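You operate a simulated robot arm through the tools that you are given. There is no shell and no other tool. Be economical: measure what you need, move in short steps, check, and stop when the job is done.

You run a simulated robot arm. Do the job below in one go: nothing can be reset, and whatever is moved stays where it is left.

TASK
Clear up: rinse the stir stick, blot it and stand it in the brush jar.
Fine: blot it dry on the rag; lid back on the green paint pot; once the stick is rinsed, mixing dish on to the rubber mat.

Only the result counts: the job must be done as asked and must still hold three seconds after the hand-in. Knocking over, shifting, dropping, spilling or breaking anything else fails it. A push-on lid holds only when it is set on centred and level and pressed home; a screw cap is set on level and turned clockwise until tight.

THE ROBOT
A 6-joint arm with a two-finger parallel gripper, fixed in place. Base frame: the origin is at the foot of the arm, x ahead of it, y to its left, z up; the work surface is at about z = 0.757. Readings come in m, rad, newtons and seconds.
With the tool pointing down near the work surface it reaches from about 0.34 to 0.82 m from the base axis. Its first joint turns from -2.897 to 2.897 rad. Payload 3.91 kg.
Tool frame: the origin (TCP) lies between the finger pads and is the grasp point; the fingertips stand 0.03 m ahead of it; z points along the fingers, y is the line along which they close. The gripper opens to 0.11 m. The fingers are 0.02 m wide and 0.01 m thick; the gripper's body (0.048 by 0.112 m) begins 0.055 m behind the TCP.
Orientation is that of the tool frame in the base frame, as a unit quaternion [w, x, y, z]. With the fingers straight down and closing along the base's y, the tool's x points along the base's -x, its y along +y and its z along -z.

THE INTERFACE
- The arm moves only by the tool play_rows. Its argument "motion" is one flat list of numbers, 7 for each row, row after row: the turn, a rotation vector about the base's x, y, z in rad, then the shift along the base's x, y, z in mm, then the finger opening in mm, from 0 to 110. In form: [rx, ry, rz, x, y, z, fingers, rx, ry, rz, x, y, z, fingers, ...]. A call has 1 to 10 rows; each row shifts and turns the commanded pose from where the row before left it. Rows are played at 5 a second. More than 0.05 m and 0.15 rad between two rows, or a gripper value outside its range, and nothing of the call is played. A pose out of reach is approached as far as the arm can. The call stops where the force on the tool passes 40 N (or 10 N more than at its start, if that is more) or the arm is blocked; 0.2 s more then pass. Each finger travels about 0.045 m/s and halts on what it meets, pressing with about 24 N; the grip force reading is that of the motor and also rises with nothing between the fingers. The clock runs only during rows and for 0.2 s after the last one: add rows that do not move to give the fingers time. It gives the time, the measured TCP pose, the force on the tool (base axes), the opening and the grip force at its end, in the units of the frame above (readings bear some noise).
- Cameras (640 x 400 px; columns grow to the right, rows downward): "scene" is fixed at [0.0494, 0.6506, 1.5014]; the picture's right is [-0.31, -0.95, 0.00], its down [-0.78, 0.26, -0.58] and it looks along [0.55, -0.18, -0.82] (base axes); focal length 282 px, centre (320, 200). "wrist" rides on the gripper at [0.077, 0.007, -0.114] in the tool frame; the picture's right is [-0.09, 1.00, 0.00], its down [-0.80, -0.07, -0.59] and it looks along [-0.59, -0.05, 0.80] (tool axes); focal length 270 px, centre (320, 200). There is no depth. A picture from a camera that has moved, and an enlarged one, comes with that camera's place and axes in the base frame and with its lens.
- capture(camera): a new picture of that camera. The clock stands still meanwhile.
- move_column(by): slides the trunk up (or, below 0, down) by that many m; the arm rides with it, the base frame stays. It gives what a move gives, with no picture.
- inspect(camera, box): a new picture of the part [left, top, right, bottom] of that camera's present view, enlarged. The clock stands still meanwhile.
- sign_off(): hands the job in; it is judged then, once.

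Go step by step. Nothing tells you positions but the pictures and the camera data: compare them with the known pose of the tool, close in by small moves and look again before you grip or let go. The budget is 120 turns and 64 pictures, counting those below and the enlarged ones. Unless the task says otherwise, let go and move clear before handing in, and close with one line.

The tools are called after ">>>" by a JSON object that holds its "name" and its "arguments". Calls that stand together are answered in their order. play_rows: Moves the arm, as the interface text tells. Its arguments: {"type":"object","properties":{"motion":{"type":"array","items":{"type":"number"}}},"required":["motion"]} The other tools are called the same way: move_column (by) slides the trunk up or down; capture (camera) takes a picture; inspect (camera, box) takes an enlarged picture of a part of a camera's view; sign_off () hands the job in.

At the start:

```text
clock: 0.0
position: [0.3881, 0.2915, 1.1488]
orientation: [0.001, 0.0, 1.0, -0.001]
force: [-0.1, -0.1, -0.8]
gripper_width: 0.1098
grasp_force: 0.1
trunk travel left (down, up): [-0.55, 0.06]
```

scene: 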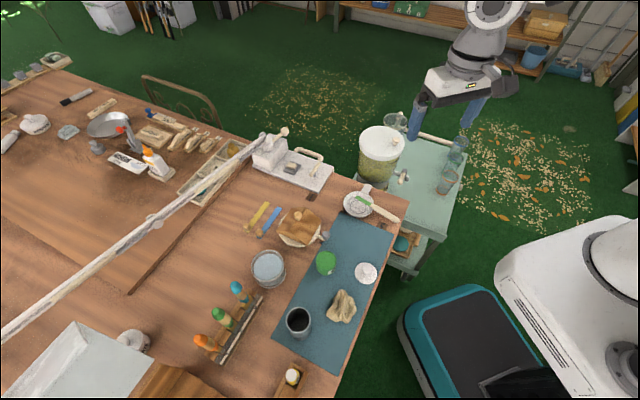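
wrist: 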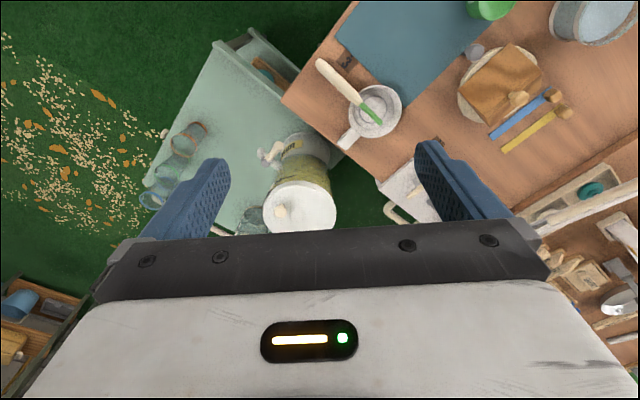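

I see a workbench with a blue-green mat, a dish holding a green-tipped stick, a green pot, a white lid, a rag, a water tub and a dark jar. I'll enlarge parts of the scene to identify them.

>>> {"name": "inspect", "arguments": {"camera": "scene", "box": [230, 170, 410, 290]}}

>>> {"name": "inspect", "arguments": {"camera": "scene", "box": [180, 230, 400, 400]}}

>>> {"name": "inspect", "arguments": {"camera": "wrist", "box": [280, 0, 640, 240]}}

```text
3.33 times, centred on (320, 230) of scene
camera zoom: at [0.0494, 0.6506, 1.5014], right [-0.31, -0.95, 0.0], down [-0.78, 0.26, -0.58], along [0.55, -0.18, -0.82], focal length 940 px, centre (320, 100)
```

zoom: 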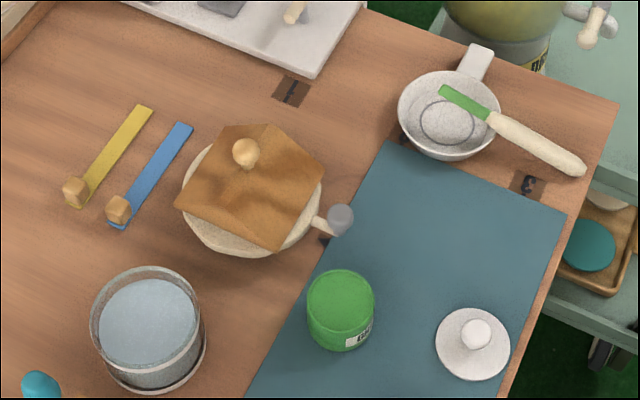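

```text
2.35 times, centred on (290, 315) of scene
camera zoom: at [0.0494, 0.6506, 1.5014], right [-0.31, -0.95, 0.0], down [-0.78, 0.26, -0.58], along [0.55, -0.18, -0.82], focal length 664 px, centre (391, -71)
```

zoom: 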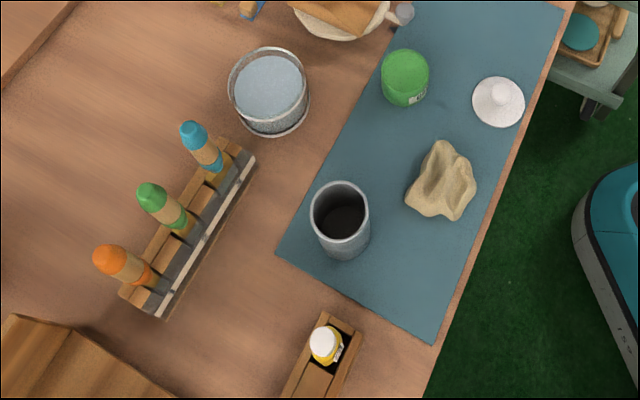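

```text
1.67 times, centred on (460, 120) of wrist
camera zoom: at [0.3109, 0.3009, 1.263], right [0.09, 1.0, 0.0], down [0.8, -0.07, 0.59], along [0.59, -0.05, -0.8], focal length 450 px, centre (87, 333)
```

zoom: 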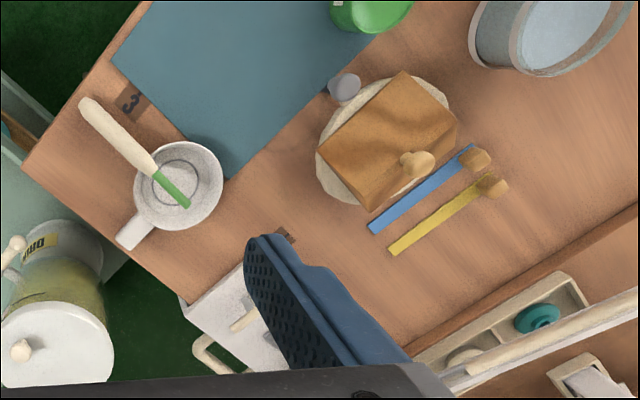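

The mat is a 45° strip from about (0.48,0.44)/(0.36,0.32) to (0.20,0.72)/(0.08,0.60). I take the dish to be near (0.49,0.38), the green pot (0.33,0.54), the lid (0.28,0.445), the rag (0.21,0.54), the jar (0.19,0.65) and the water tub (0.355,0.69). I'll swing the wrist camera over the mat for a better look.

>>> {"name": "play_rows", "arguments": {"motion": [0, 0, 0.15, -28, 8, -8, 110, 0, 0, 0.15, -28, 8, -8, 110, 0, 0, 0.15, -28, 8, -8, 110, 0, 0, 0.15, -28, 8, -8, 110, 0, 0, 0.15, -28, 8, -8, 110, 0, 0, 0.15, -28, 8, -8, 110, 0, 0, 0.15, -28, 8, -8, 110]}}

>>> {"name": "capture", "arguments": {"camera": "wrist"}}

```text
clock: 1.6
position: [0.1929, 0.3485, 1.0914]
orientation: [0.0, -0.501, 0.865, 0.0]
force: [-0.2, -0.2, -0.1]
gripper_width: 0.1099
grasp_force: 0.0
trunk travel left (down, up): [-0.55, 0.06]
```

```text
58 pictures are left
camera wrist: at [0.149, 0.2868, 1.2059], right [-0.82, 0.57, 0.0], down [0.46, 0.66, 0.59], along [0.34, 0.49, -0.8], focal length 270 px, centre (320, 200)
```

wrist: 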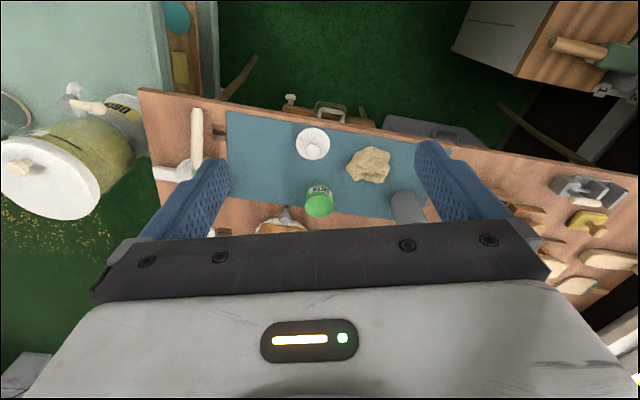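

The lid, pot, rag and jar sit on the mat. I'll zoom in.

>>> {"name": "inspect", "arguments": {"camera": "wrist", "box": [260, 100, 460, 230]}}

```text
3.08 times, centred on (360, 165) of wrist
camera zoom: at [0.149, 0.2868, 1.2059], right [-0.82, 0.57, 0.0], down [0.46, 0.66, 0.59], along [0.34, 0.49, -0.8], focal length 832 px, centre (197, 308)
```

zoom: 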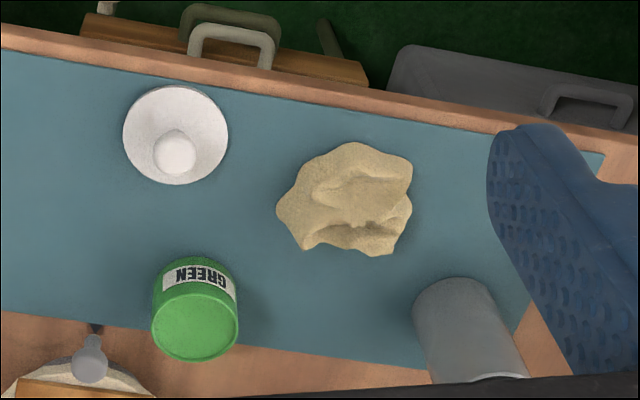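

The lid disc is about 60 mm wide and the pot's top about 52 mm at z≈0.80. I'll move above the lid with the fingers partly closed to measure it.

>>> {"name": "play_rows", "arguments": {"motion": [0, 0, 0, 17, 20, -34, 90, 0, 0, 0, 17, 20, -34, 80, 0, 0, 0, 17, 20, -34, 70, 0, 0, 0, 17, 20, -34, 60, 0, 0, 0, 17, 20, -34, 50, 0, 0, 0, 0, 0, 0, 50]}}

>>> {"name": "capture", "arguments": {"camera": "wrist"}}

>>> {"name": "inspect", "arguments": {"camera": "scene", "box": [280, 220, 400, 300]}}

```text
clock: 3.0
position: [0.2763, 0.4501, 0.9256]
orientation: [0.0, -0.501, 0.865, 0.0]
force: [-0.8, -0.2, 0.0]
gripper_width: 0.05
grasp_force: 0.1
trunk travel left (down, up): [-0.55, 0.06]
```

```text
56 pictures are left
camera wrist: at [0.2315, 0.3876, 1.0382], right [-0.82, 0.57, 0.0], down [0.46, 0.66, 0.59], along [0.34, 0.49, -0.8], focal length 270 px, centre (320, 200)
```

wrist: 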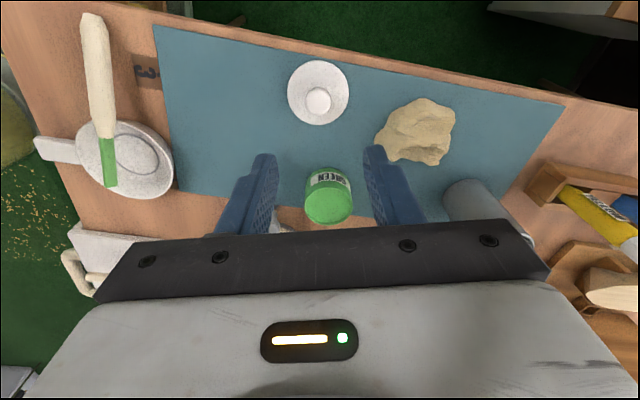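

```text
5.00 times, centred on (340, 260) of scene
camera zoom: at [0.0494, 0.6506, 1.5014], right [-0.31, -0.95, 0.0], down [-0.78, 0.26, -0.58], along [0.55, -0.18, -0.82], focal length 1411 px, centre (220, -100)
```

zoom: 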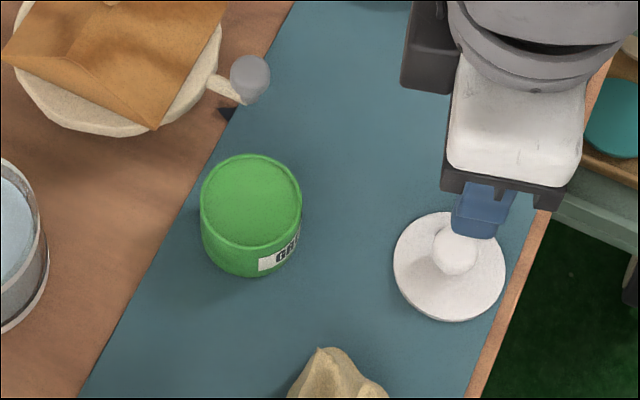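

The knob is a ball of about 24 mm, centred near (0.274,0.445) at z≈0.785. I'll descend partway and check alignment.

>>> {"name": "play_rows", "arguments": {"motion": [0, 0, 0, -2, -5, -30, 50, 0, 0, 0, 0, 0, -35, 50, 0, 0, 0, 0, 0, 0, 50]}}

>>> {"name": "capture", "arguments": {"camera": "wrist"}}

>>> {"name": "inspect", "arguments": {"camera": "scene", "box": [310, 240, 400, 300]}}

```text
clock: 3.8
position: [0.2749, 0.4435, 0.8603]
orientation: [0.0, -0.502, 0.865, -0.001]
force: [0.4, 0.6, 0.5]
gripper_width: 0.0503
grasp_force: 0.1
trunk travel left (down, up): [-0.55, 0.06]
```

```text
54 pictures are left
camera wrist: at [0.2302, 0.3826, 0.9738], right [-0.82, 0.57, 0.0], down [0.46, 0.66, 0.59], along [0.34, 0.49, -0.8], focal length 270 px, centre (320, 200)
```

wrist: 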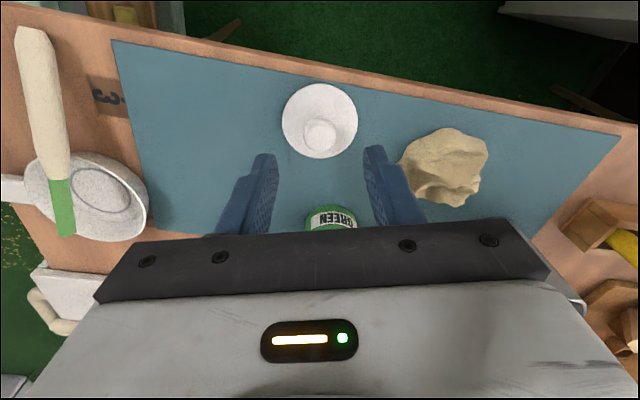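

```text
6.67 times, centred on (355, 270) of scene
camera zoom: at [0.0494, 0.6506, 1.5014], right [-0.31, -0.95, 0.0], down [-0.78, 0.26, -0.58], along [0.55, -0.18, -0.82], focal length 1881 px, centre (87, -267)
```

zoom: 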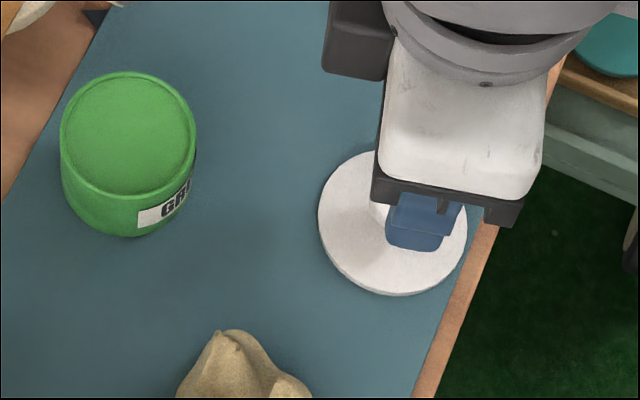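

Alignment is good. I'll go down to the knob and close.

>>> {"name": "play_rows", "arguments": {"motion": [0, 0, 0, 0, 1, -30, 50, 0, 0, 0, 0, 0, -26, 50, 0, 0, 0, 0, 0, 0, 30, 0, 0, 0, 0, 0, 0, 10, 0, 0, 0, 0, 0, 0, 10, 0, 0, 0, 0, 0, 0, 10]}}

>>> {"name": "capture", "arguments": {"camera": "wrist"}}

```text
clock: 5.2
position: [0.2744, 0.4431, 0.8035]
orientation: [0.0, -0.501, 0.865, 0.0]
force: [0.2, 0.0, 0.1]
gripper_width: 0.0211
grasp_force: 24.3
trunk travel left (down, up): [-0.55, 0.06]
```

```text
52 pictures are left
camera wrist: at [0.23, 0.3824, 0.917], right [-0.82, 0.57, 0.0], down [0.46, 0.66, 0.59], along [0.34, 0.49, -0.8], focal length 270 px, centre (320, 200)
```

wrist: 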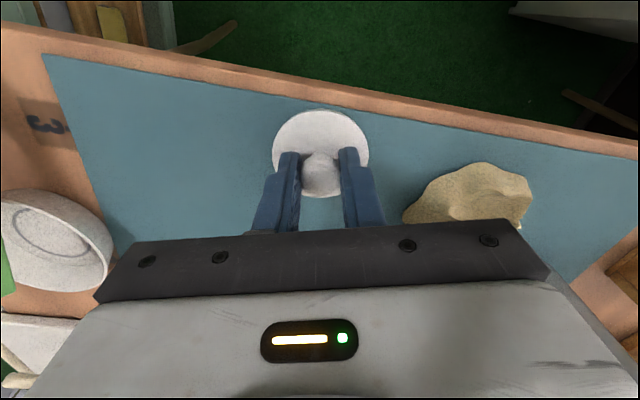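

The knob is gripped at 21 mm. I'll lift and carry the lid to above the pot at about (0.3295,0.540), then check.

>>> {"name": "play_rows", "arguments": {"motion": [0, 0, 0, 0, 0, 30, 10, 0, 0, 0, 0, 0, 40, 10, 0, 0, 0, 0, 0, 20, 10, 0, 0, 0, 18, 31.8, 0, 10, 0, 0, 0, 18, 31.8, 0, 10, 0, 0, 0, 18, 31.8, 0, 10, 0, 0, 0, 0, 0, 0, 10]}}

>>> {"name": "capture", "arguments": {"camera": "wrist"}}

>>> {"name": "inspect", "arguments": {"camera": "scene", "box": [280, 230, 370, 290]}}

```text
clock: 6.8
position: [0.3294, 0.5399, 0.891]
orientation: [0.0, -0.501, 0.865, 0.0]
force: [0.8, 0.2, 0.1]
gripper_width: 0.0214
grasp_force: 23.9
trunk travel left (down, up): [-0.55, 0.06]
```

```text
51 pictures are left
camera wrist: at [0.2846, 0.4794, 1.0054], right [-0.82, 0.57, 0.0], down [0.46, 0.66, 0.59], along [0.34, 0.49, -0.8], focal length 270 px, centre (320, 200)
```

wrist: 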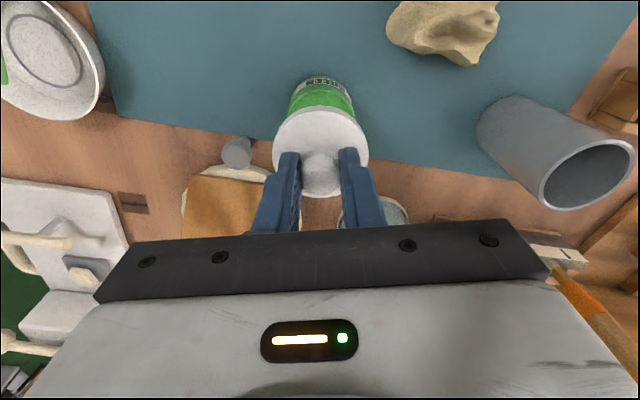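

```text
6.67 times, centred on (325, 260) of scene
camera zoom: at [0.0494, 0.6506, 1.5014], right [-0.31, -0.95, 0.0], down [-0.78, 0.26, -0.58], along [0.55, -0.18, -0.82], focal length 1881 px, centre (287, -200)
```

zoom: 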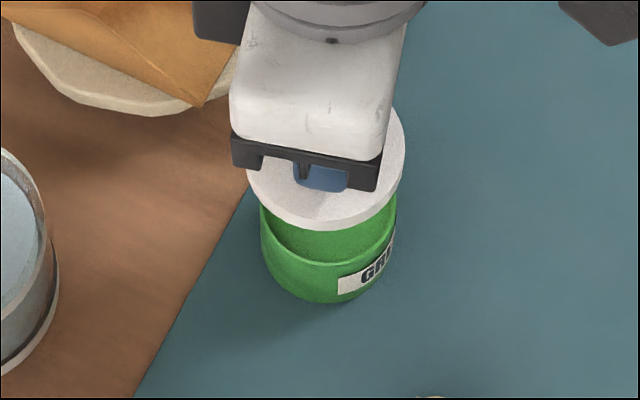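

The lid is within about 2 mm of centre over the pot. I'll correct slightly, lower to just above the rim and look again.

>>> {"name": "play_rows", "arguments": {"motion": [0, 0, 0, 0, -2, -20, 10, 0, 0, 0, 0, 0, -16, 10, 0, 0, 0, 0, 0, 0, 10]}}

>>> {"name": "inspect", "arguments": {"camera": "wrist", "box": [245, 70, 395, 210]}}

>>> {"name": "inspect", "arguments": {"camera": "scene", "box": [295, 235, 355, 275]}}

```text
clock: 7.6
position: [0.3295, 0.5385, 0.8549]
orientation: [0.0, -0.501, 0.865, 0.001]
force: [0.2, 0.6, 0.5]
gripper_width: 0.0211
grasp_force: 24.0
trunk travel left (down, up): [-0.55, 0.06]
```

```text
2.86 times, centred on (320, 140) of wrist
camera zoom: at [0.2844, 0.4774, 0.9689], right [-0.82, 0.57, 0.0], down [0.46, 0.66, 0.59], along [0.34, 0.49, -0.8], focal length 772 px, centre (320, 371)
```

zoom: 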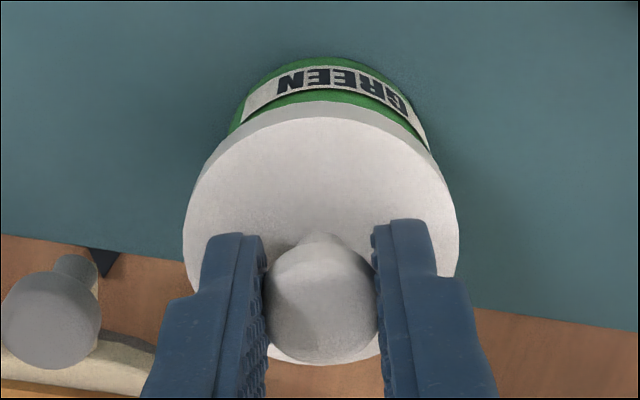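

```text
10.00 times, centred on (325, 255) of scene
camera zoom: at [0.0494, 0.6506, 1.5014], right [-0.31, -0.95, 0.0], down [-0.78, 0.26, -0.58], along [0.55, -0.18, -0.82], focal length 2822 px, centre (270, -350)
```

zoom: 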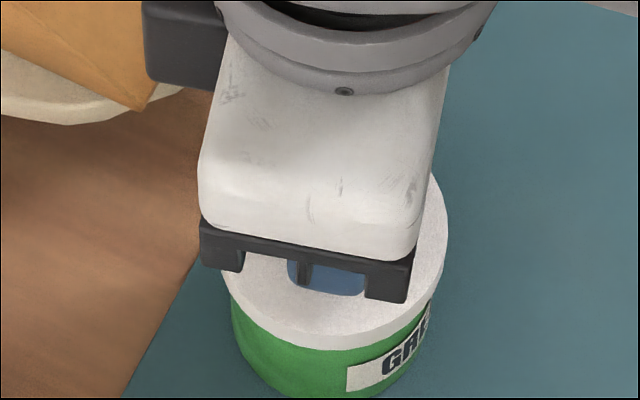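

The two views disagree by about 2 mm, so I'll lower to light contact and compare the overhang on each side.

>>> {"name": "play_rows", "arguments": {"motion": [0, 0, 0, -0.5, 0.5, -4, 10, 0, 0, 0, 0, 0, 0, 10]}}

>>> {"name": "inspect", "arguments": {"camera": "wrist", "box": [270, 80, 370, 142]}}

>>> {"name": "inspect", "arguments": {"camera": "scene", "box": [305, 245, 353, 275]}}

```text
clock: 8.2
position: [0.3282, 0.5401, 0.8508]
orientation: [0.0, -0.502, 0.865, 0.0]
force: [0.3, -0.1, -0.9]
gripper_width: 0.0214
grasp_force: 24.3
trunk travel left (down, up): [-0.55, 0.06]
```

```text
6.40 times, centred on (320, 111) of wrist
camera zoom: at [0.284, 0.4781, 0.965], right [-0.82, 0.57, 0.0], down [0.46, 0.66, 0.59], along [0.34, 0.49, -0.8], focal length 1730 px, centre (320, 770)
```

zoom: 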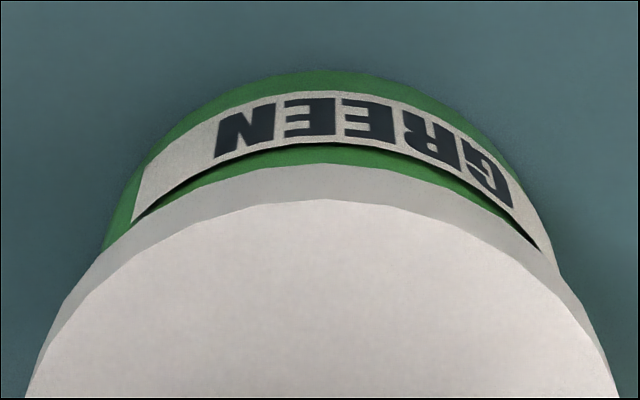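

```text
13.33 times, centred on (329, 260) of scene
camera zoom: at [0.0494, 0.6506, 1.5014], right [-0.31, -0.95, 0.0], down [-0.78, 0.26, -0.58], along [0.55, -0.18, -0.82], focal length 3762 px, centre (200, -600)
```

zoom: 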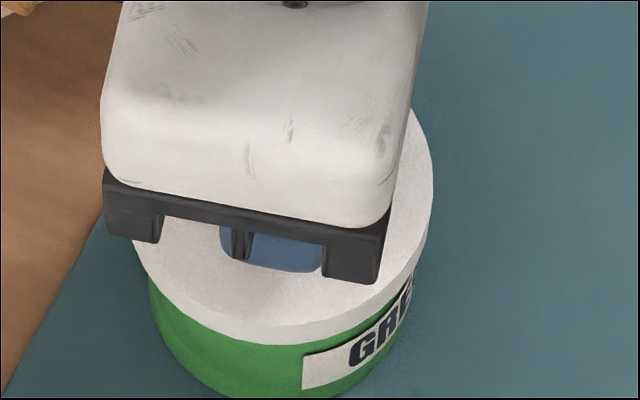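

Both views now show it centred within about half a millimetre. I'll press down.

>>> {"name": "play_rows", "arguments": {"motion": [0, 0, 0, 0, 0, -3, 10, 0, 0, 0, 0, 0, -3, 10, 0, 0, 0, 0, 0, -3, 10, 0, 0, 0, 0, 0, -3, 10, 0, 0, 0, 0, 0, -3, 10, 0, 0, 0, 0, 0, -3, 10]}}

>>> {"name": "inspect", "arguments": {"camera": "scene", "box": [305, 245, 353, 275]}}

```text
clock: 9.5
position: [0.3278, 0.5398, 0.8411]
orientation: [0.004, -0.501, 0.865, 0.002]
force: [-7.2, -9.8, 21.6]
gripper_width: 0.0213
grasp_force: 23.9
trunk travel left (down, up): [-0.55, 0.06]
stopped in row 6: the force on the tool passed its limit (the readings are from after the stop); the commanded pose is now the measured one
```

```text
13.33 times, centred on (329, 260) of scene
camera zoom: at [0.0494, 0.6506, 1.5014], right [-0.31, -0.95, 0.0], down [-0.78, 0.26, -0.58], along [0.55, -0.18, -0.82], focal length 3762 px, centre (200, -600)
```

zoom: 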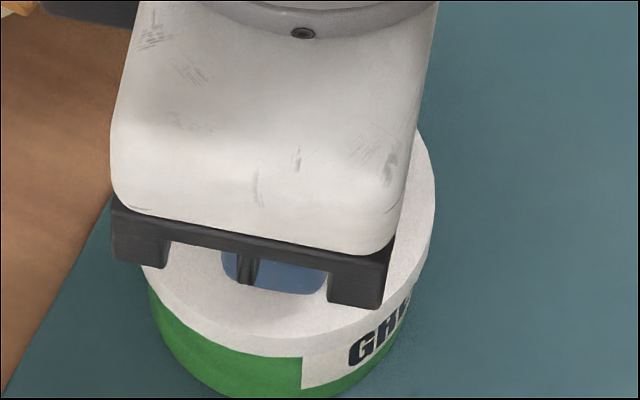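

The lid went down about 10 mm. I'll release, rise and inspect, then press the knob top with closed fingers.

>>> {"name": "play_rows", "arguments": {"motion": [0, 0, 0, 0, 0, 0, 30, 0, 0, 0, 0, 0, 0, 40, 0, 0, 0, 0, 0, 0, 40, 0, 0, 0, 0, 0, 30, 40, 0, 0, 0, 0, 0, 20, 20, 0, 0, 0, 0, 0, 0, 0, 0, 0, 0, 0, 0, 0, 0, 0, 0, 0, 0, 0, 0, 0]}}

>>> {"name": "inspect", "arguments": {"camera": "wrist", "box": [245, 50, 395, 144]}}

>>> {"name": "inspect", "arguments": {"camera": "scene", "box": [305, 245, 353, 275]}}

```text
clock: 11.3
position: [0.3285, 0.5422, 0.8889]
orientation: [0.003, -0.502, 0.865, 0.002]
force: [0.1, -0.4, 0.4]
gripper_width: 0.0002
grasp_force: 24.5
trunk travel left (down, up): [-0.55, 0.06]
```

```text
4.26 times, centred on (320, 97) of wrist
camera zoom: at [0.2847, 0.4797, 1.0027], right [-0.82, 0.57, 0.0], down [0.46, 0.66, 0.6], along [0.34, 0.49, -0.8], focal length 1150 px, centre (320, 638)
```

zoom: 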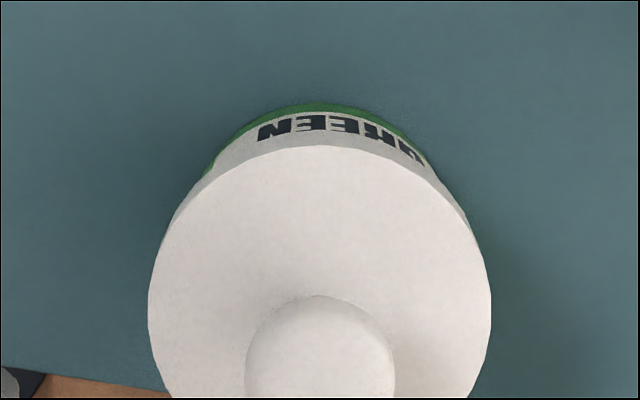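

```text
13.33 times, centred on (329, 260) of scene
camera zoom: at [0.0494, 0.6506, 1.5014], right [-0.31, -0.95, 0.0], down [-0.78, 0.26, -0.58], along [0.55, -0.18, -0.82], focal length 3762 px, centre (200, -600)
```

zoom: 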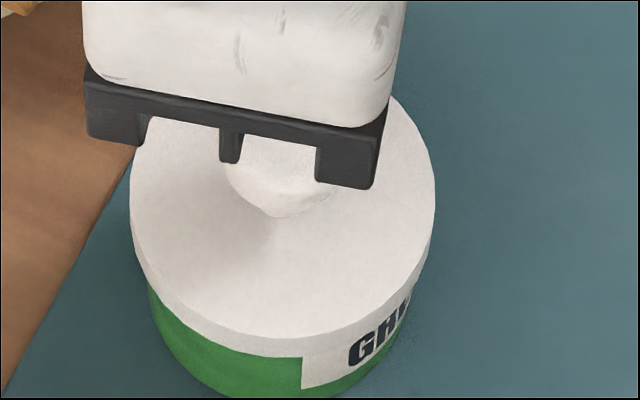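

The lid looks level and centred. I'll press the knob top with closed fingers.

>>> {"name": "play_rows", "arguments": {"motion": [0, 0, 0, 0, -0.5, -18, 0, 0, 0, 0, 0, 0, -4, 0, 0, 0, 0, 0, 0, -3, 0, 0, 0, 0, 0, 0, -3, 0, 0, 0, 0, 0, 0, -3, 0, 0, 0, 0, 0, 0, -3, 0, 0, 0, 0, 0, 0, -3, 0, 0, 0, 0, 0, 0, -3, 0, 0, 0, 0, 0, 0, -3, 0]}}

>>> {"name": "inspect", "arguments": {"camera": "scene", "box": [305, 245, 353, 275]}}

```text
clock: 12.4
position: [0.3296, 0.5411, 0.8667]
orientation: [0.007, -0.501, 0.866, 0.005]
force: [-3.7, -9.2, 21.4]
gripper_width: 0.0
grasp_force: 24.4
trunk travel left (down, up): [-0.55, 0.06]
stopped in row 5: the force on the tool passed its limit (the readings are from after the stop); the commanded pose is now the measured one
```

```text
13.33 times, centred on (329, 260) of scene
camera zoom: at [0.0494, 0.6506, 1.5014], right [-0.31, -0.95, 0.0], down [-0.78, 0.26, -0.58], along [0.55, -0.18, -0.82], focal length 3762 px, centre (200, -600)
```

zoom: 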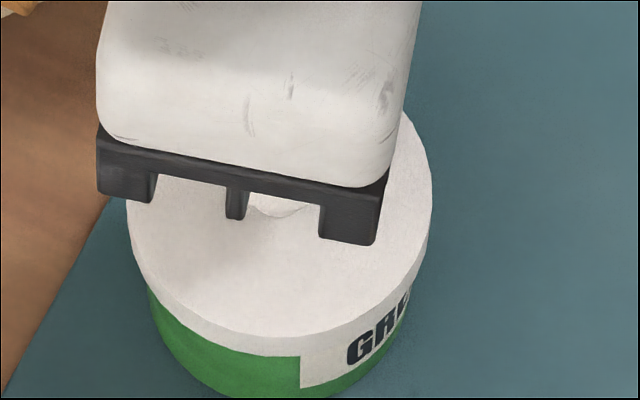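

Let me lift away and compare the lid's seating.

>>> {"name": "play_rows", "arguments": {"motion": [0, 0, 0, 0, 0, 30, 0, 0, 0, 0, 0, 0, 40, 0, 0, 0, 0, -25, -43, 0, 0, 0, 0, 0, -25, -43, 0, 0, 0, 0, 0, 0, 0, 0, 0]}}

>>> {"name": "inspect", "arguments": {"camera": "scene", "box": [305, 245, 353, 275]}}

>>> {"name": "capture", "arguments": {"camera": "wrist"}}

```text
clock: 13.6
position: [0.2819, 0.4562, 0.9328]
orientation: [0.006, -0.501, 0.865, 0.004]
force: [0.1, 0.1, -0.3]
gripper_width: 0.0001
grasp_force: 24.0
trunk travel left (down, up): [-0.55, 0.06]
```

```text
13.33 times, centred on (329, 260) of scene
camera zoom: at [0.0494, 0.6506, 1.5014], right [-0.31, -0.95, 0.0], down [-0.78, 0.26, -0.58], along [0.55, -0.18, -0.82], focal length 3762 px, centre (200, -600)
```

zoom: 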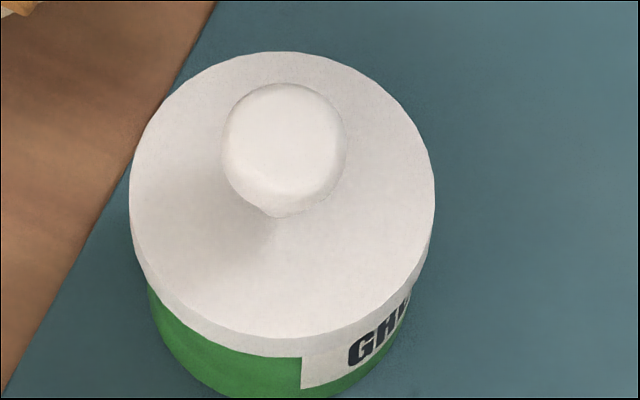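

```text
40 pictures are left
camera wrist: at [0.2362, 0.3925, 1.0453], right [-0.82, 0.57, 0.0], down [0.46, 0.65, 0.61], along [0.34, 0.5, -0.8], focal length 270 px, centre (320, 200)
```

wrist: 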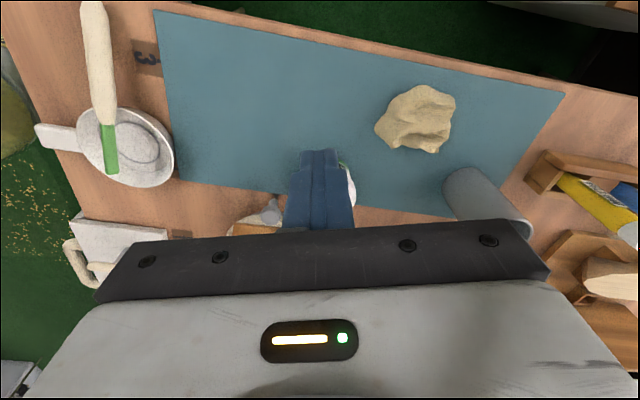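

The lid returned level, seated about 8 mm over the pot rim. Next is the stick: tip ≈(0.51,0.39), handle end ≈(0.378,0.303). I want the tool turned about 180° so the tip can later swing downward while the fingers point outward, so I'll turn the wrist at a safe height.

>>> {"name": "play_rows", "arguments": {"motion": [-0.013, 0.006, 0, 0, 0, 30, 30, 0, 0, 0.145, 8, -10, 0, 60, 0, 0, 0.145, 8, -10, 0, 60, 0, 0, 0.145, 8, -10, 0, 60, 0, 0, 0.145, 8, -10, 0, 60, 0, 0, 0.145, 8, -10, 0, 60, 0, 0, 0.145, 8, -10, 0, 60, 0, 0, 0.145, 8, -10, 0, 60, 0, 0, 0.145, 8, -10, 0, 60, 0, 0, 0.145, 8, -10, 0, 60]}}

>>> {"name": "play_rows", "arguments": {"motion": [0, 0, 0.145, 8, -7, 0, 60, 0, 0, 0.145, 8, -7, 0, 60, 0, 0, 0.145, 8, -7, 0, 60, 0, 0, 0.145, 8, -7, 0, 60, 0, 0, 0.145, 8, -7, 0, 60, 0, 0, 0.145, 8, -7, 0, 60, 0, 0, 0.145, 8, -7, 0, 60, 0, 0, 0.145, 8, -7, 0, 60, 0, 0, 0.145, 0, 0, 0, 60, 0, 0, 0, 0, 0, 0, 60]}}

>>> {"name": "capture", "arguments": {"camera": "wrist"}}

```text
clock: 15.8
position: [0.3521, 0.3652, 0.9647]
orientation: [0.001, 0.924, -0.382, 0.0]
force: [0.0, -0.3, -0.5]
gripper_width: 0.0599
grasp_force: 0.2
trunk travel left (down, up): [-0.55, 0.06]
```

```text
clock: 18.0
position: [0.4143, 0.3117, 0.9637]
orientation: [0.0, 0.966, 0.258, 0.0]
force: [-0.7, 1.0, -0.3]
gripper_width: 0.06
grasp_force: 0.1
trunk travel left (down, up): [-0.55, 0.06]
```

```text
39 pictures are left
camera wrist: at [0.4859, 0.3449, 1.0775], right [0.42, -0.91, 0.0], down [-0.73, -0.34, 0.59], along [-0.54, -0.25, -0.8], focal length 270 px, centre (320, 200)
```

wrist: 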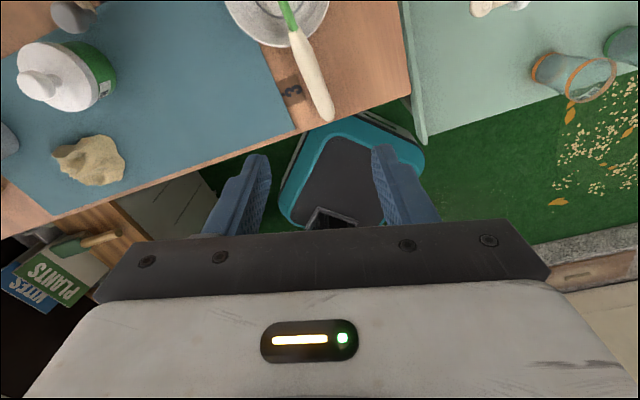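

The flip is reachable. Cross-checking three views, the handle end rests on the table near (0.392,0.290,0.77), the stick rises over the dish rim towards (0.487,0.39,0.815), azimuth about 46°, length about 0.145 m. It's better to grasp facing outward, tilted, and flip afterwards, so I'll turn back and look.

>>> {"name": "play_rows", "arguments": {"motion": [0, 0, -0.145, 0, 0, 0, 60, 0, 0, -0.145, 0, 0, 0, 60, 0, 0, -0.145, 0, 0, 0, 60, 0, 0, -0.145, 0, 0, 0, 60, 0, 0, -0.145, 0, 0, 0, 60, 0, 0, -0.145, 0, 0, 0, 60, 0, 0, -0.145, 0, 0, 0, 60, 0, 0, -0.145, 0, 0, 0, 60, 0, 0, -0.145, 0, 0, 0, 60, 0, 0, -0.145, 0, 0, 0, 60]}}

>>> {"name": "play_rows", "arguments": {"motion": [0, 0, -0.145, 0, 0, 0, 60, 0, 0, -0.145, 0, 0, 0, 60, 0, 0, -0.145, 0, 0, 0, 60, 0, 0, -0.145, 0, 0, 0, 60, 0, 0, -0.145, 0, 0, 0, 60, 0, 0, -0.145, 0, 0, 0, 60, 0, 0, -0.145, 0, 0, 0, 60, 0, 0, -0.145, 0, 0, 0, 60, 0, 0, -0.145, 0, 0, 0, 60, 0, 0, -0.105, 0, 0, 0, 60]}}

>>> {"name": "capture", "arguments": {"camera": "wrist"}}

```text
clock: 20.2
position: [0.4173, 0.3099, 0.9626]
orientation: [0.0, 0.893, -0.451, 0.0]
force: [-0.1, 0.0, 0.2]
gripper_width: 0.0598
grasp_force: 0.1
trunk travel left (down, up): [-0.55, 0.06]
```

```text
clock: 22.4
position: [0.4164, 0.312, 0.9632]
orientation: [0.0, -0.388, 0.922, 0.0]
force: [0.1, 0.3, 0.4]
gripper_width: 0.0599
grasp_force: 0.0
trunk travel left (down, up): [-0.55, 0.06]
```

```text
38 pictures are left
camera wrist: at [0.3576, 0.2627, 1.0776], right [-0.65, 0.76, 0.0], down [0.61, 0.52, 0.59], along [0.45, 0.39, -0.8], focal length 270 px, centre (320, 200)
```

wrist: 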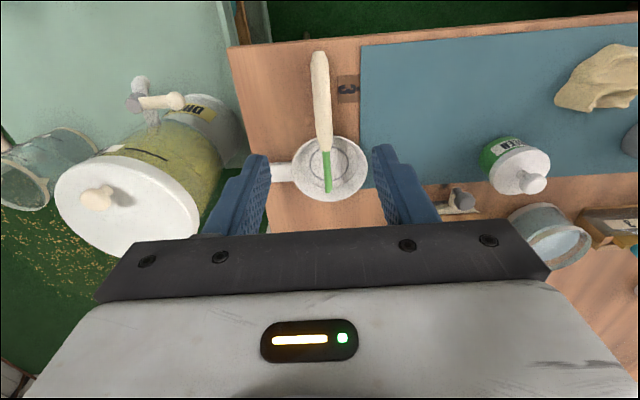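

>>> {"name": "inspect", "arguments": {"camera": "wrist", "box": [225, 40, 415, 210]}}

>>> {"name": "inspect", "arguments": {"camera": "scene", "box": [330, 175, 414, 231]}}

```text
2.35 times, centred on (320, 125) of wrist
camera zoom: at [0.3576, 0.2627, 1.0776], right [-0.65, 0.76, 0.0], down [0.61, 0.52, 0.59], along [0.45, 0.39, -0.8], focal length 636 px, centre (320, 376)
```

zoom: 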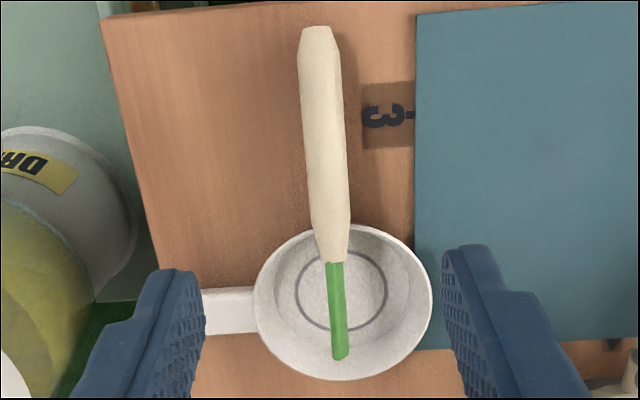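

```text
7.14 times, centred on (372, 203) of scene
camera zoom: at [0.0494, 0.6506, 1.5014], right [-0.31, -0.95, 0.0], down [-0.78, 0.26, -0.58], along [0.55, -0.18, -0.82], focal length 2015 px, centre (-51, 179)
```

zoom: 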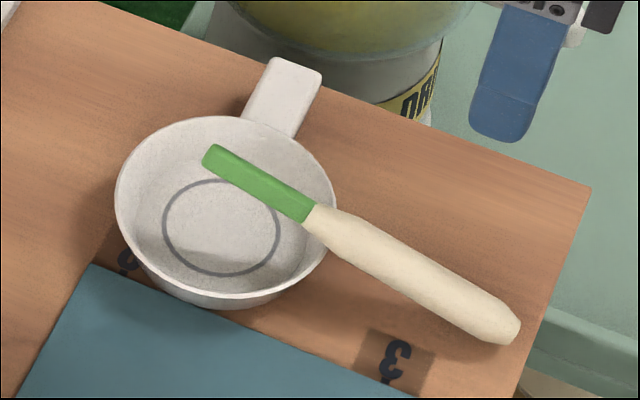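

The stick's axis agrees well now: end (0.390,0.290,0.778) to tip (0.486,0.390,0.82). I'll tilt the tool 40° outward and stage 70 mm back along the approach.

>>> {"name": "play_rows", "arguments": {"motion": [0.1, -0.098, 0, -7.5, -6.8, -22, 50, 0.1, -0.098, 0, -7.5, -6.8, -22, 50, 0.1, -0.098, 0, -7.5, -6.8, -22, 50, 0.1, -0.098, 0, -7.5, -6.8, -22, 50, 0.1, -0.098, 0, -7.5, -6.8, -22, 50, 0, 0, 0, 0, 0, 0, 50]}}

>>> {"name": "capture", "arguments": {"camera": "wrist"}}

>>> {"name": "inspect", "arguments": {"camera": "scene", "box": [340, 160, 460, 240]}}

```text
clock: 23.8
position: [0.379, 0.276, 0.8525]
orientation: [0.316, -0.366, 0.865, 0.132]
force: [-0.2, 0.0, -0.4]
gripper_width: 0.05
grasp_force: 0.1
trunk travel left (down, up): [-0.55, 0.06]
```

```text
35 pictures are left
camera wrist: at [0.2805, 0.1875, 0.8904], right [-0.67, 0.74, 0.05], down [0.21, 0.12, 0.97], along [0.71, 0.66, -0.23], focal length 270 px, centre (320, 200)
```

wrist: 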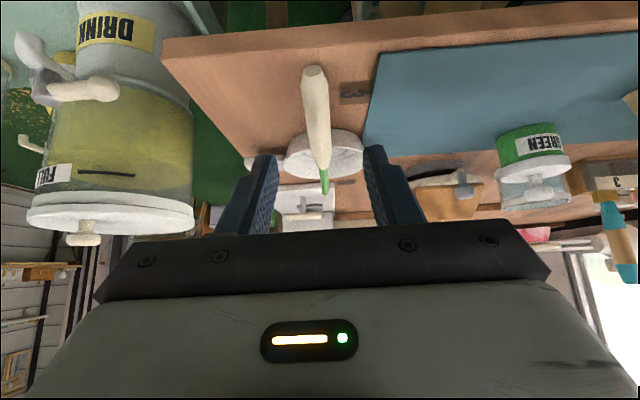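

```text
5.00 times, centred on (400, 200) of scene
camera zoom: at [0.0494, 0.6506, 1.5014], right [-0.31, -0.95, 0.0], down [-0.78, 0.26, -0.58], along [0.55, -0.18, -0.82], focal length 1411 px, centre (-80, 200)
```

zoom: 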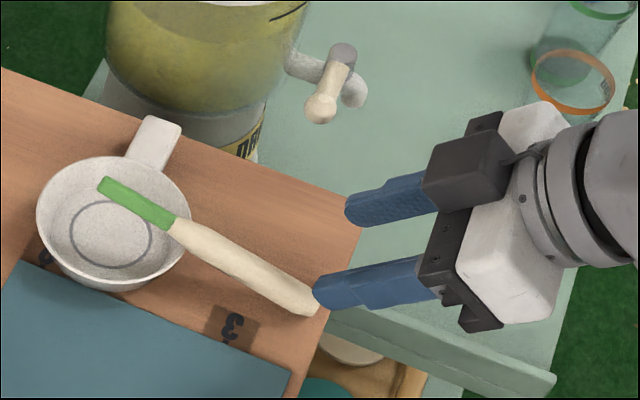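

Projections agree with the handle position. I'll advance along the tool axis and close.

>>> {"name": "play_rows", "arguments": {"motion": [0, 0, 0, 11, 12, -18, 50, 0, 0, 0, 10, 11.5, -18, 50, 0, 0, 0, 10, 11, -17, 50, 0, 0, 0, 0, 0, 0, 50]}}

>>> {"name": "capture", "arguments": {"camera": "wrist"}}

>>> {"name": "inspect", "arguments": {"camera": "scene", "box": [340, 170, 430, 230]}}

```text
clock: 24.8
position: [0.41, 0.3124, 0.8009]
orientation: [0.316, -0.366, 0.865, 0.133]
force: [0.3, -0.3, 0.7]
gripper_width: 0.0503
grasp_force: 0.0
trunk travel left (down, up): [-0.55, 0.06]
```

```text
33 pictures are left
camera wrist: at [0.3125, 0.2233, 0.8384], right [-0.67, 0.74, 0.05], down [0.21, 0.12, 0.97], along [0.71, 0.66, -0.23], focal length 270 px, centre (320, 200)
```

wrist: 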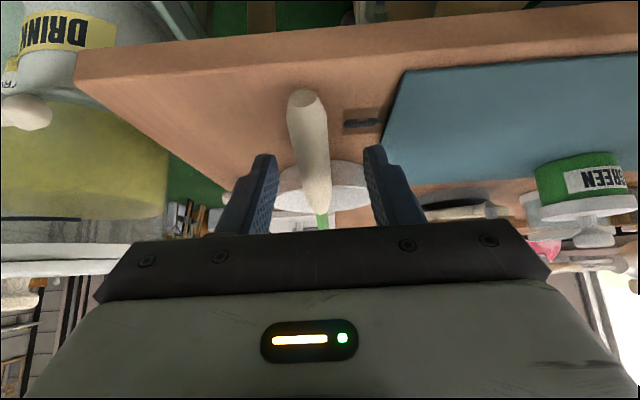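

```text
6.67 times, centred on (385, 200) of scene
camera zoom: at [0.0494, 0.6506, 1.5014], right [-0.31, -0.95, 0.0], down [-0.78, 0.26, -0.58], along [0.55, -0.18, -0.82], focal length 1881 px, centre (-113, 200)
```

zoom: 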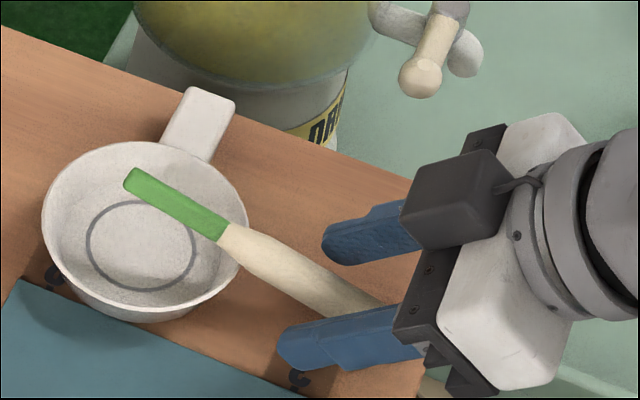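

The handle is between the fingers, slightly off-centre. I'll shift 3 mm and close.

>>> {"name": "play_rows", "arguments": {"motion": [0, 0, 0, 2, -2.2, 0, 50, 0, 0, 0, 0, 0, 0, 30, 0, 0, 0, 0, 0, 0, 10, 0, 0, 0, 0, 0, 0, 10, 0, 0, 0, 0, 0, 0, 10]}}

>>> {"name": "capture", "arguments": {"camera": "wrist"}}

```text
clock: 26.0
position: [0.4116, 0.3085, 0.8009]
orientation: [0.317, -0.365, 0.865, 0.132]
force: [-0.1, -0.3, 1.0]
gripper_width: 0.0167
grasp_force: 24.3
trunk travel left (down, up): [-0.55, 0.06]
```

```text
31 pictures are left
camera wrist: at [0.3144, 0.221, 0.8388], right [-0.67, 0.74, 0.05], down [0.21, 0.12, 0.97], along [0.71, 0.66, -0.23], focal length 270 px, centre (320, 200)
```

wrist: 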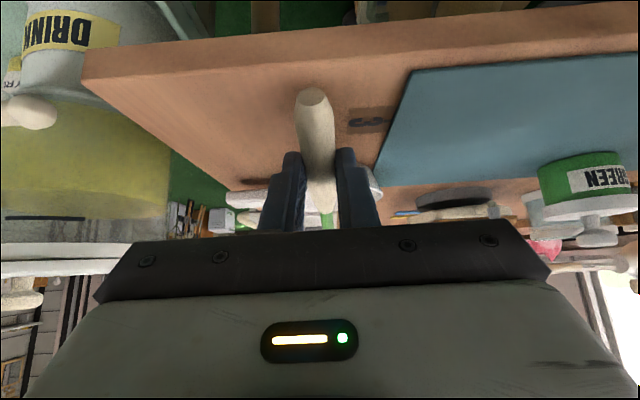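

I hold the handle at 16.7 mm. I'll lift it clear, bring the tool back to vertical, then flip while moving towards the tub.

>>> {"name": "play_rows", "arguments": {"motion": [0, 0, 0, 0, 0, 20, 10, 0, 0, 0, 0, 0, 45, 10, 0, 0, 0, 0, 0, 45, 10, -0.1, 0.098, 0, 0, 0, 20, 10, -0.1, 0.098, 0, 0, 0, 20, 10, -0.1, 0.098, 0, 0, 0, 20, 10, -0.1, 0.098, 0, -10, 10, 0, 10, -0.1, 0.098, 0, -10, 10, 0, 10, 0, 0, 0, 0, 0, 0, 10]}}

>>> {"name": "capture", "arguments": {"camera": "wrist"}}

>>> {"name": "capture", "arguments": {"camera": "scene"}}

```text
clock: 28.0
position: [0.3891, 0.3314, 0.9652]
orientation: [-0.001, -0.39, 0.921, 0.0]
force: [0.2, -0.2, -0.3]
gripper_width: 0.0165
grasp_force: 23.6
out of reach, approached as far as the arm can: row 5
trunk travel left (down, up): [-0.55, 0.06]
```

```text
30 pictures are left
camera wrist: at [0.3312, 0.2829, 1.0796], right [-0.65, 0.76, 0.0], down [0.61, 0.53, 0.59], along [0.45, 0.39, -0.81], focal length 270 px, centre (320, 200)
```

wrist: 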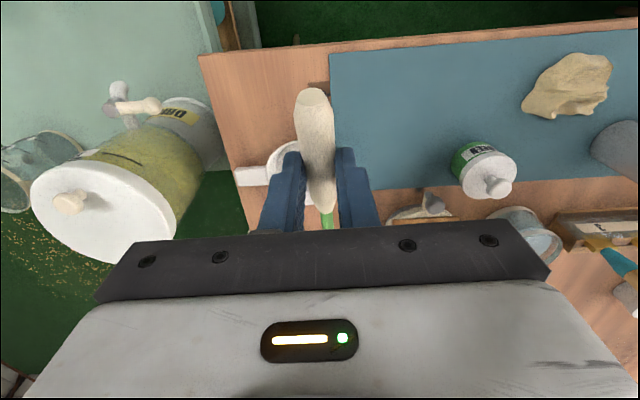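

```text
29 pictures are left
```

scene: 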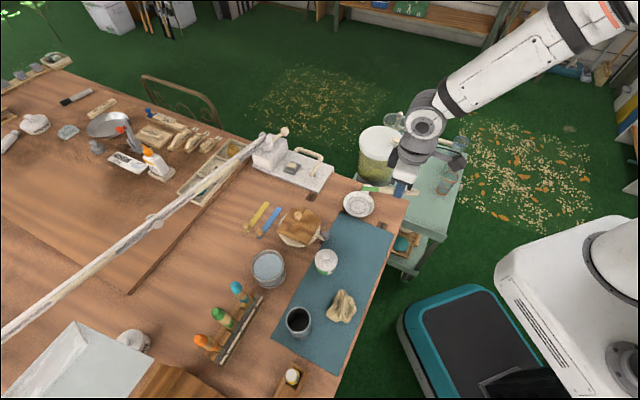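

The stick is held and its tip slopes below horizontal. Now I'll yaw 180° while moving towards the tub.

>>> {"name": "play_rows", "arguments": {"motion": [0, 0, 0.145, -4, 10, 3, 10, 0, 0, 0.145, -4, 10, 3, 10, 0, 0, 0.145, -4, 10, 3, 10, 0, 0, 0.145, -4, 10, 3, 10, 0, 0, 0.145, -4, 10, 3, 10, 0, 0, 0.145, -4, 10, 3, 10, 0, 0, 0.145, -4, 10, 3, 10, 0, 0, 0.145, -4, 10, 3, 10, 0, 0, 0.145, -4, 10, 3, 10, 0, 0, 0.145, -4, 10, 3, 10]}}

>>> {"name": "play_rows", "arguments": {"motion": [0, 0, 0.145, -4, 10, 0, 10, 0, 0, 0.145, -4, 10, 0, 10, 0, 0, 0.145, -4, 10, 0, 10, 0, 0, 0.145, -4, 10, 0, 10, 0, 0, 0.145, -4, 10, 0, 10, 0, 0, 0.145, -4, 10, 0, 10, 0, 0, 0.145, -4, 10, 0, 10, 0, 0, 0.145, -4, 10, 0, 10, 0, 0, 0.145, -4, 10, 0, 10, 0, 0, 0.145, -4, 10, 0, 10]}}

>>> {"name": "play_rows", "arguments": {"motion": [0, 0, 0.145, 0, 10, 0, 10, 0, 0, 0.145, 0, 10, 0, 10, 0, 0, 0.145, 0, 10, 0, 10, 0, 0, 0, 0, 0, 0, 10]}}

```text
clock: 30.2
position: [0.3487, 0.4313, 0.9933]
orientation: [0.001, 0.903, -0.43, 0.001]
force: [0.5, -0.7, -0.2]
gripper_width: 0.0167
grasp_force: 24.3
trunk travel left (down, up): [-0.55, 0.06]
```

```text
clock: 32.4
position: [0.3101, 0.5322, 0.9939]
orientation: [0.0, 0.961, 0.278, 0.0]
force: [-0.1, 0.3, 0.7]
gripper_width: 0.0164
grasp_force: 23.7
trunk travel left (down, up): [-0.55, 0.06]
```

```text
clock: 33.4
position: [0.309, 0.5618, 0.994]
orientation: [0.001, 0.878, 0.479, 0.0]
force: [-1.4, 0.2, -0.1]
gripper_width: 0.0167
grasp_force: 23.9
trunk travel left (down, up): [-0.55, 0.06]
```

The flip succeeded. Now I'll tilt the fingers outward, half way first, checking reach.

>>> {"name": "play_rows", "arguments": {"motion": [0.12, -0.077, 0, 0, 0, 0, 10, 0.12, -0.077, 0, 0, 0, 0, 10, 0.12, -0.077, 0, 0, 0, 0, 10, 0.12, -0.077, 0, 0, 0, 0, 10, 0.12, -0.077, 0, 0, 0, 0, 10]}}

>>> {"name": "capture", "arguments": {"camera": "wrist"}}

>>> {"name": "inspect", "arguments": {"camera": "scene", "box": [200, 140, 440, 290]}}

```text
clock: 34.6
position: [0.3132, 0.5563, 0.9928]
orientation: [-0.14, 0.841, 0.444, 0.275]
force: [0.8, -0.3, 0.3]
gripper_width: 0.0167
grasp_force: 24.1
out of reach, approached as far as the arm can: row 5
trunk travel left (down, up): [-0.55, 0.06]
```

```text
28 pictures are left
camera wrist: at [0.3147, 0.5514, 1.1298], right [0.78, -0.62, -0.04], down [-0.62, -0.78, 0.01], along [-0.04, 0.02, -1.0], focal length 270 px, centre (320, 200)
```

wrist: 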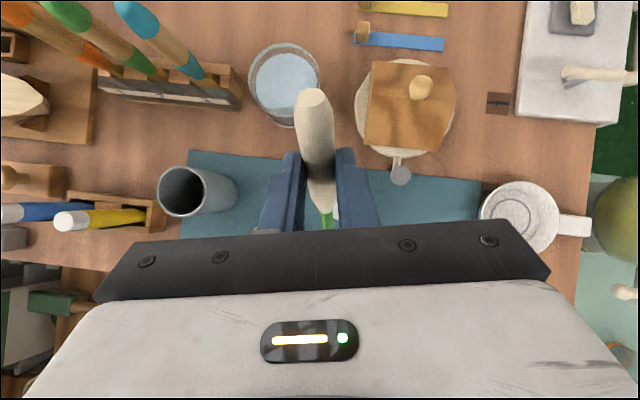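

```text
2.67 times, centred on (320, 215) of scene
camera zoom: at [0.0494, 0.6506, 1.5014], right [-0.31, -0.95, 0.0], down [-0.78, 0.26, -0.58], along [0.55, -0.18, -0.82], focal length 752 px, centre (320, 160)
```

zoom: 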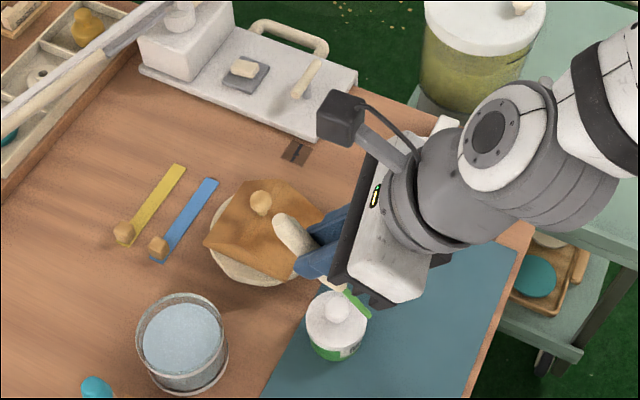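

Tilt reached about 36° and hit a joint limit. Lowering the trunk relative to the arm should help, so I'll raise the arm and see whether more tilt becomes available.

>>> {"name": "play_rows", "arguments": {"motion": [0, 0, 0, 0, 0, 45, 10, 0, 0, 0, 0, 0, 45, 10, 0, 0, 0, 0, 0, 45, 10, 0, 0, 0, 0, 0, 45, 10, 0.12, -0.077, 0, 0, 0, 0, 10, 0.12, -0.077, 0, 0, 0, 0, 10, 0, 0, 0, 0, 0, 0, 10]}}

```text
clock: 36.2
position: [0.3134, 0.556, 1.1734]
orientation: [-0.204, 0.79, 0.424, 0.393]
force: [0.0, 0.3, 0.6]
gripper_width: 0.0167
grasp_force: 23.4
trunk travel left (down, up): [-0.55, 0.06]
```

More height gives more tilt. I'll add the remaining tilt here, then lower the trunk.

>>> {"name": "play_rows", "arguments": {"motion": [0.11, -0.07, 0, 0, 0, 0, 10, 0.11, -0.07, 0, 0, 0, 0, 10, 0, 0, 0, 0, 0, 0, 10]}}

>>> {"name": "move_column", "arguments": {"by": -0.12}}

>>> {"name": "capture", "arguments": {"camera": "wrist"}}

>>> {"name": "capture", "arguments": {"camera": "scene"}}

```text
clock: 37.0
position: [0.3167, 0.5536, 1.1733]
orientation: [-0.242, 0.747, 0.394, 0.477]
force: [-0.3, -0.4, -0.1]
gripper_width: 0.0165
grasp_force: 23.7
out of reach, approached as far as the arm can: row 1
trunk travel left (down, up): [-0.55, 0.06]
```

```text
clock: 38.5
position: [0.3154, 0.5552, 1.0529]
orientation: [-0.242, 0.748, 0.394, 0.476]
force: [-0.2, -0.3, -0.7]
gripper_width: 0.0168
grasp_force: 24.3
trunk travel left (down, up): [-0.43, 0.18]
```

```text
26 pictures are left
camera wrist: at [0.28, 0.4956, 1.1706], right [0.8, -0.6, -0.07], down [-0.56, -0.68, -0.47], along [0.24, 0.41, -0.88], focal length 270 px, centre (320, 200)
```

wrist: 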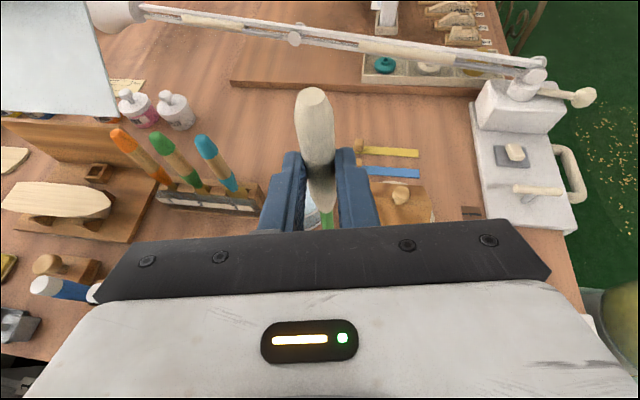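

```text
25 pictures are left
```

scene: 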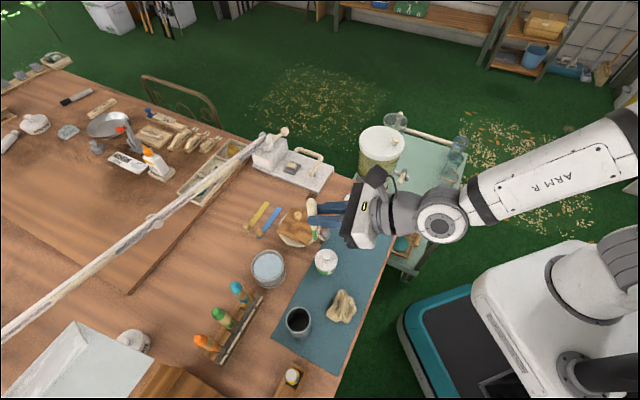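

The tool now points about 25° below horizontal with the stick hanging vertical. I place the tub rim centre at (0.354,0.689,0.818). I'll move over it and lower the trunk partway.

>>> {"name": "play_rows", "arguments": {"motion": [0, 0, 0, 11, 42, 0, 10, 0, 0, 0, 11, 42, 0, 10, 0, 0, 0, 11.5, 43, 0, 10, 0, 0, 0, 0, 0, 0, 10]}}

>>> {"name": "move_column", "arguments": {"by": -0.1}}

>>> {"name": "inspect", "arguments": {"camera": "scene", "box": [210, 190, 330, 300]}}

>>> {"name": "capture", "arguments": {"camera": "wrist"}}

```text
clock: 39.5
position: [0.3477, 0.685, 1.0533]
orientation: [-0.242, 0.748, 0.393, 0.477]
force: [0.1, -0.1, -0.6]
gripper_width: 0.0166
grasp_force: 24.1
trunk travel left (down, up): [-0.43, 0.18]
```

```text
clock: 40.9
position: [0.349, 0.6825, 0.9525]
orientation: [-0.243, 0.747, 0.395, 0.476]
force: [-0.9, -0.1, -0.1]
gripper_width: 0.0167
grasp_force: 23.7
trunk travel left (down, up): [-0.33, 0.28]
```

```text
3.64 times, centred on (270, 245) of scene
camera zoom: at [0.0494, 0.6506, 1.5014], right [-0.31, -0.95, 0.0], down [-0.78, 0.26, -0.58], along [0.55, -0.18, -0.82], focal length 1026 px, centre (502, 36)
```

zoom: 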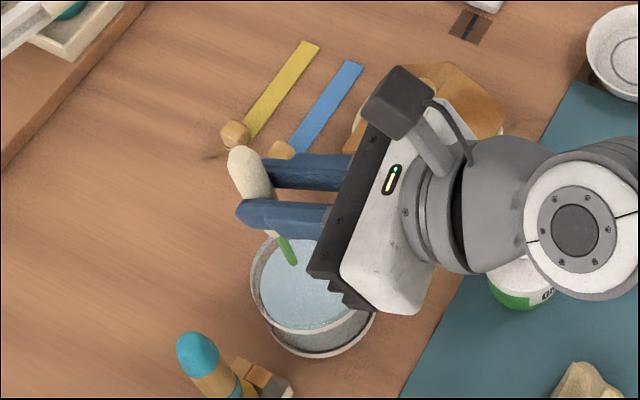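

```text
23 pictures are left
camera wrist: at [0.3119, 0.6241, 1.071], right [0.8, -0.6, -0.07], down [-0.56, -0.68, -0.47], along [0.24, 0.41, -0.88], focal length 270 px, centre (320, 200)
```

wrist: 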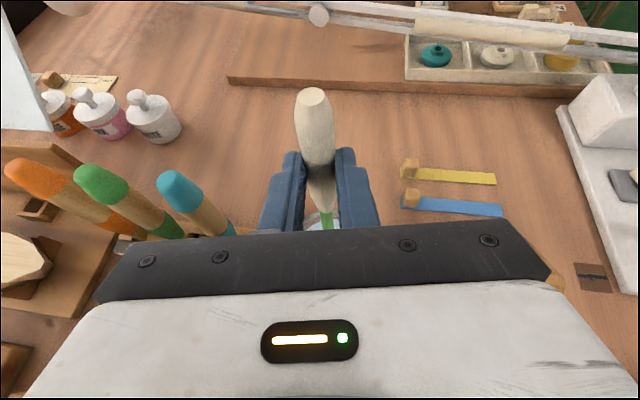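

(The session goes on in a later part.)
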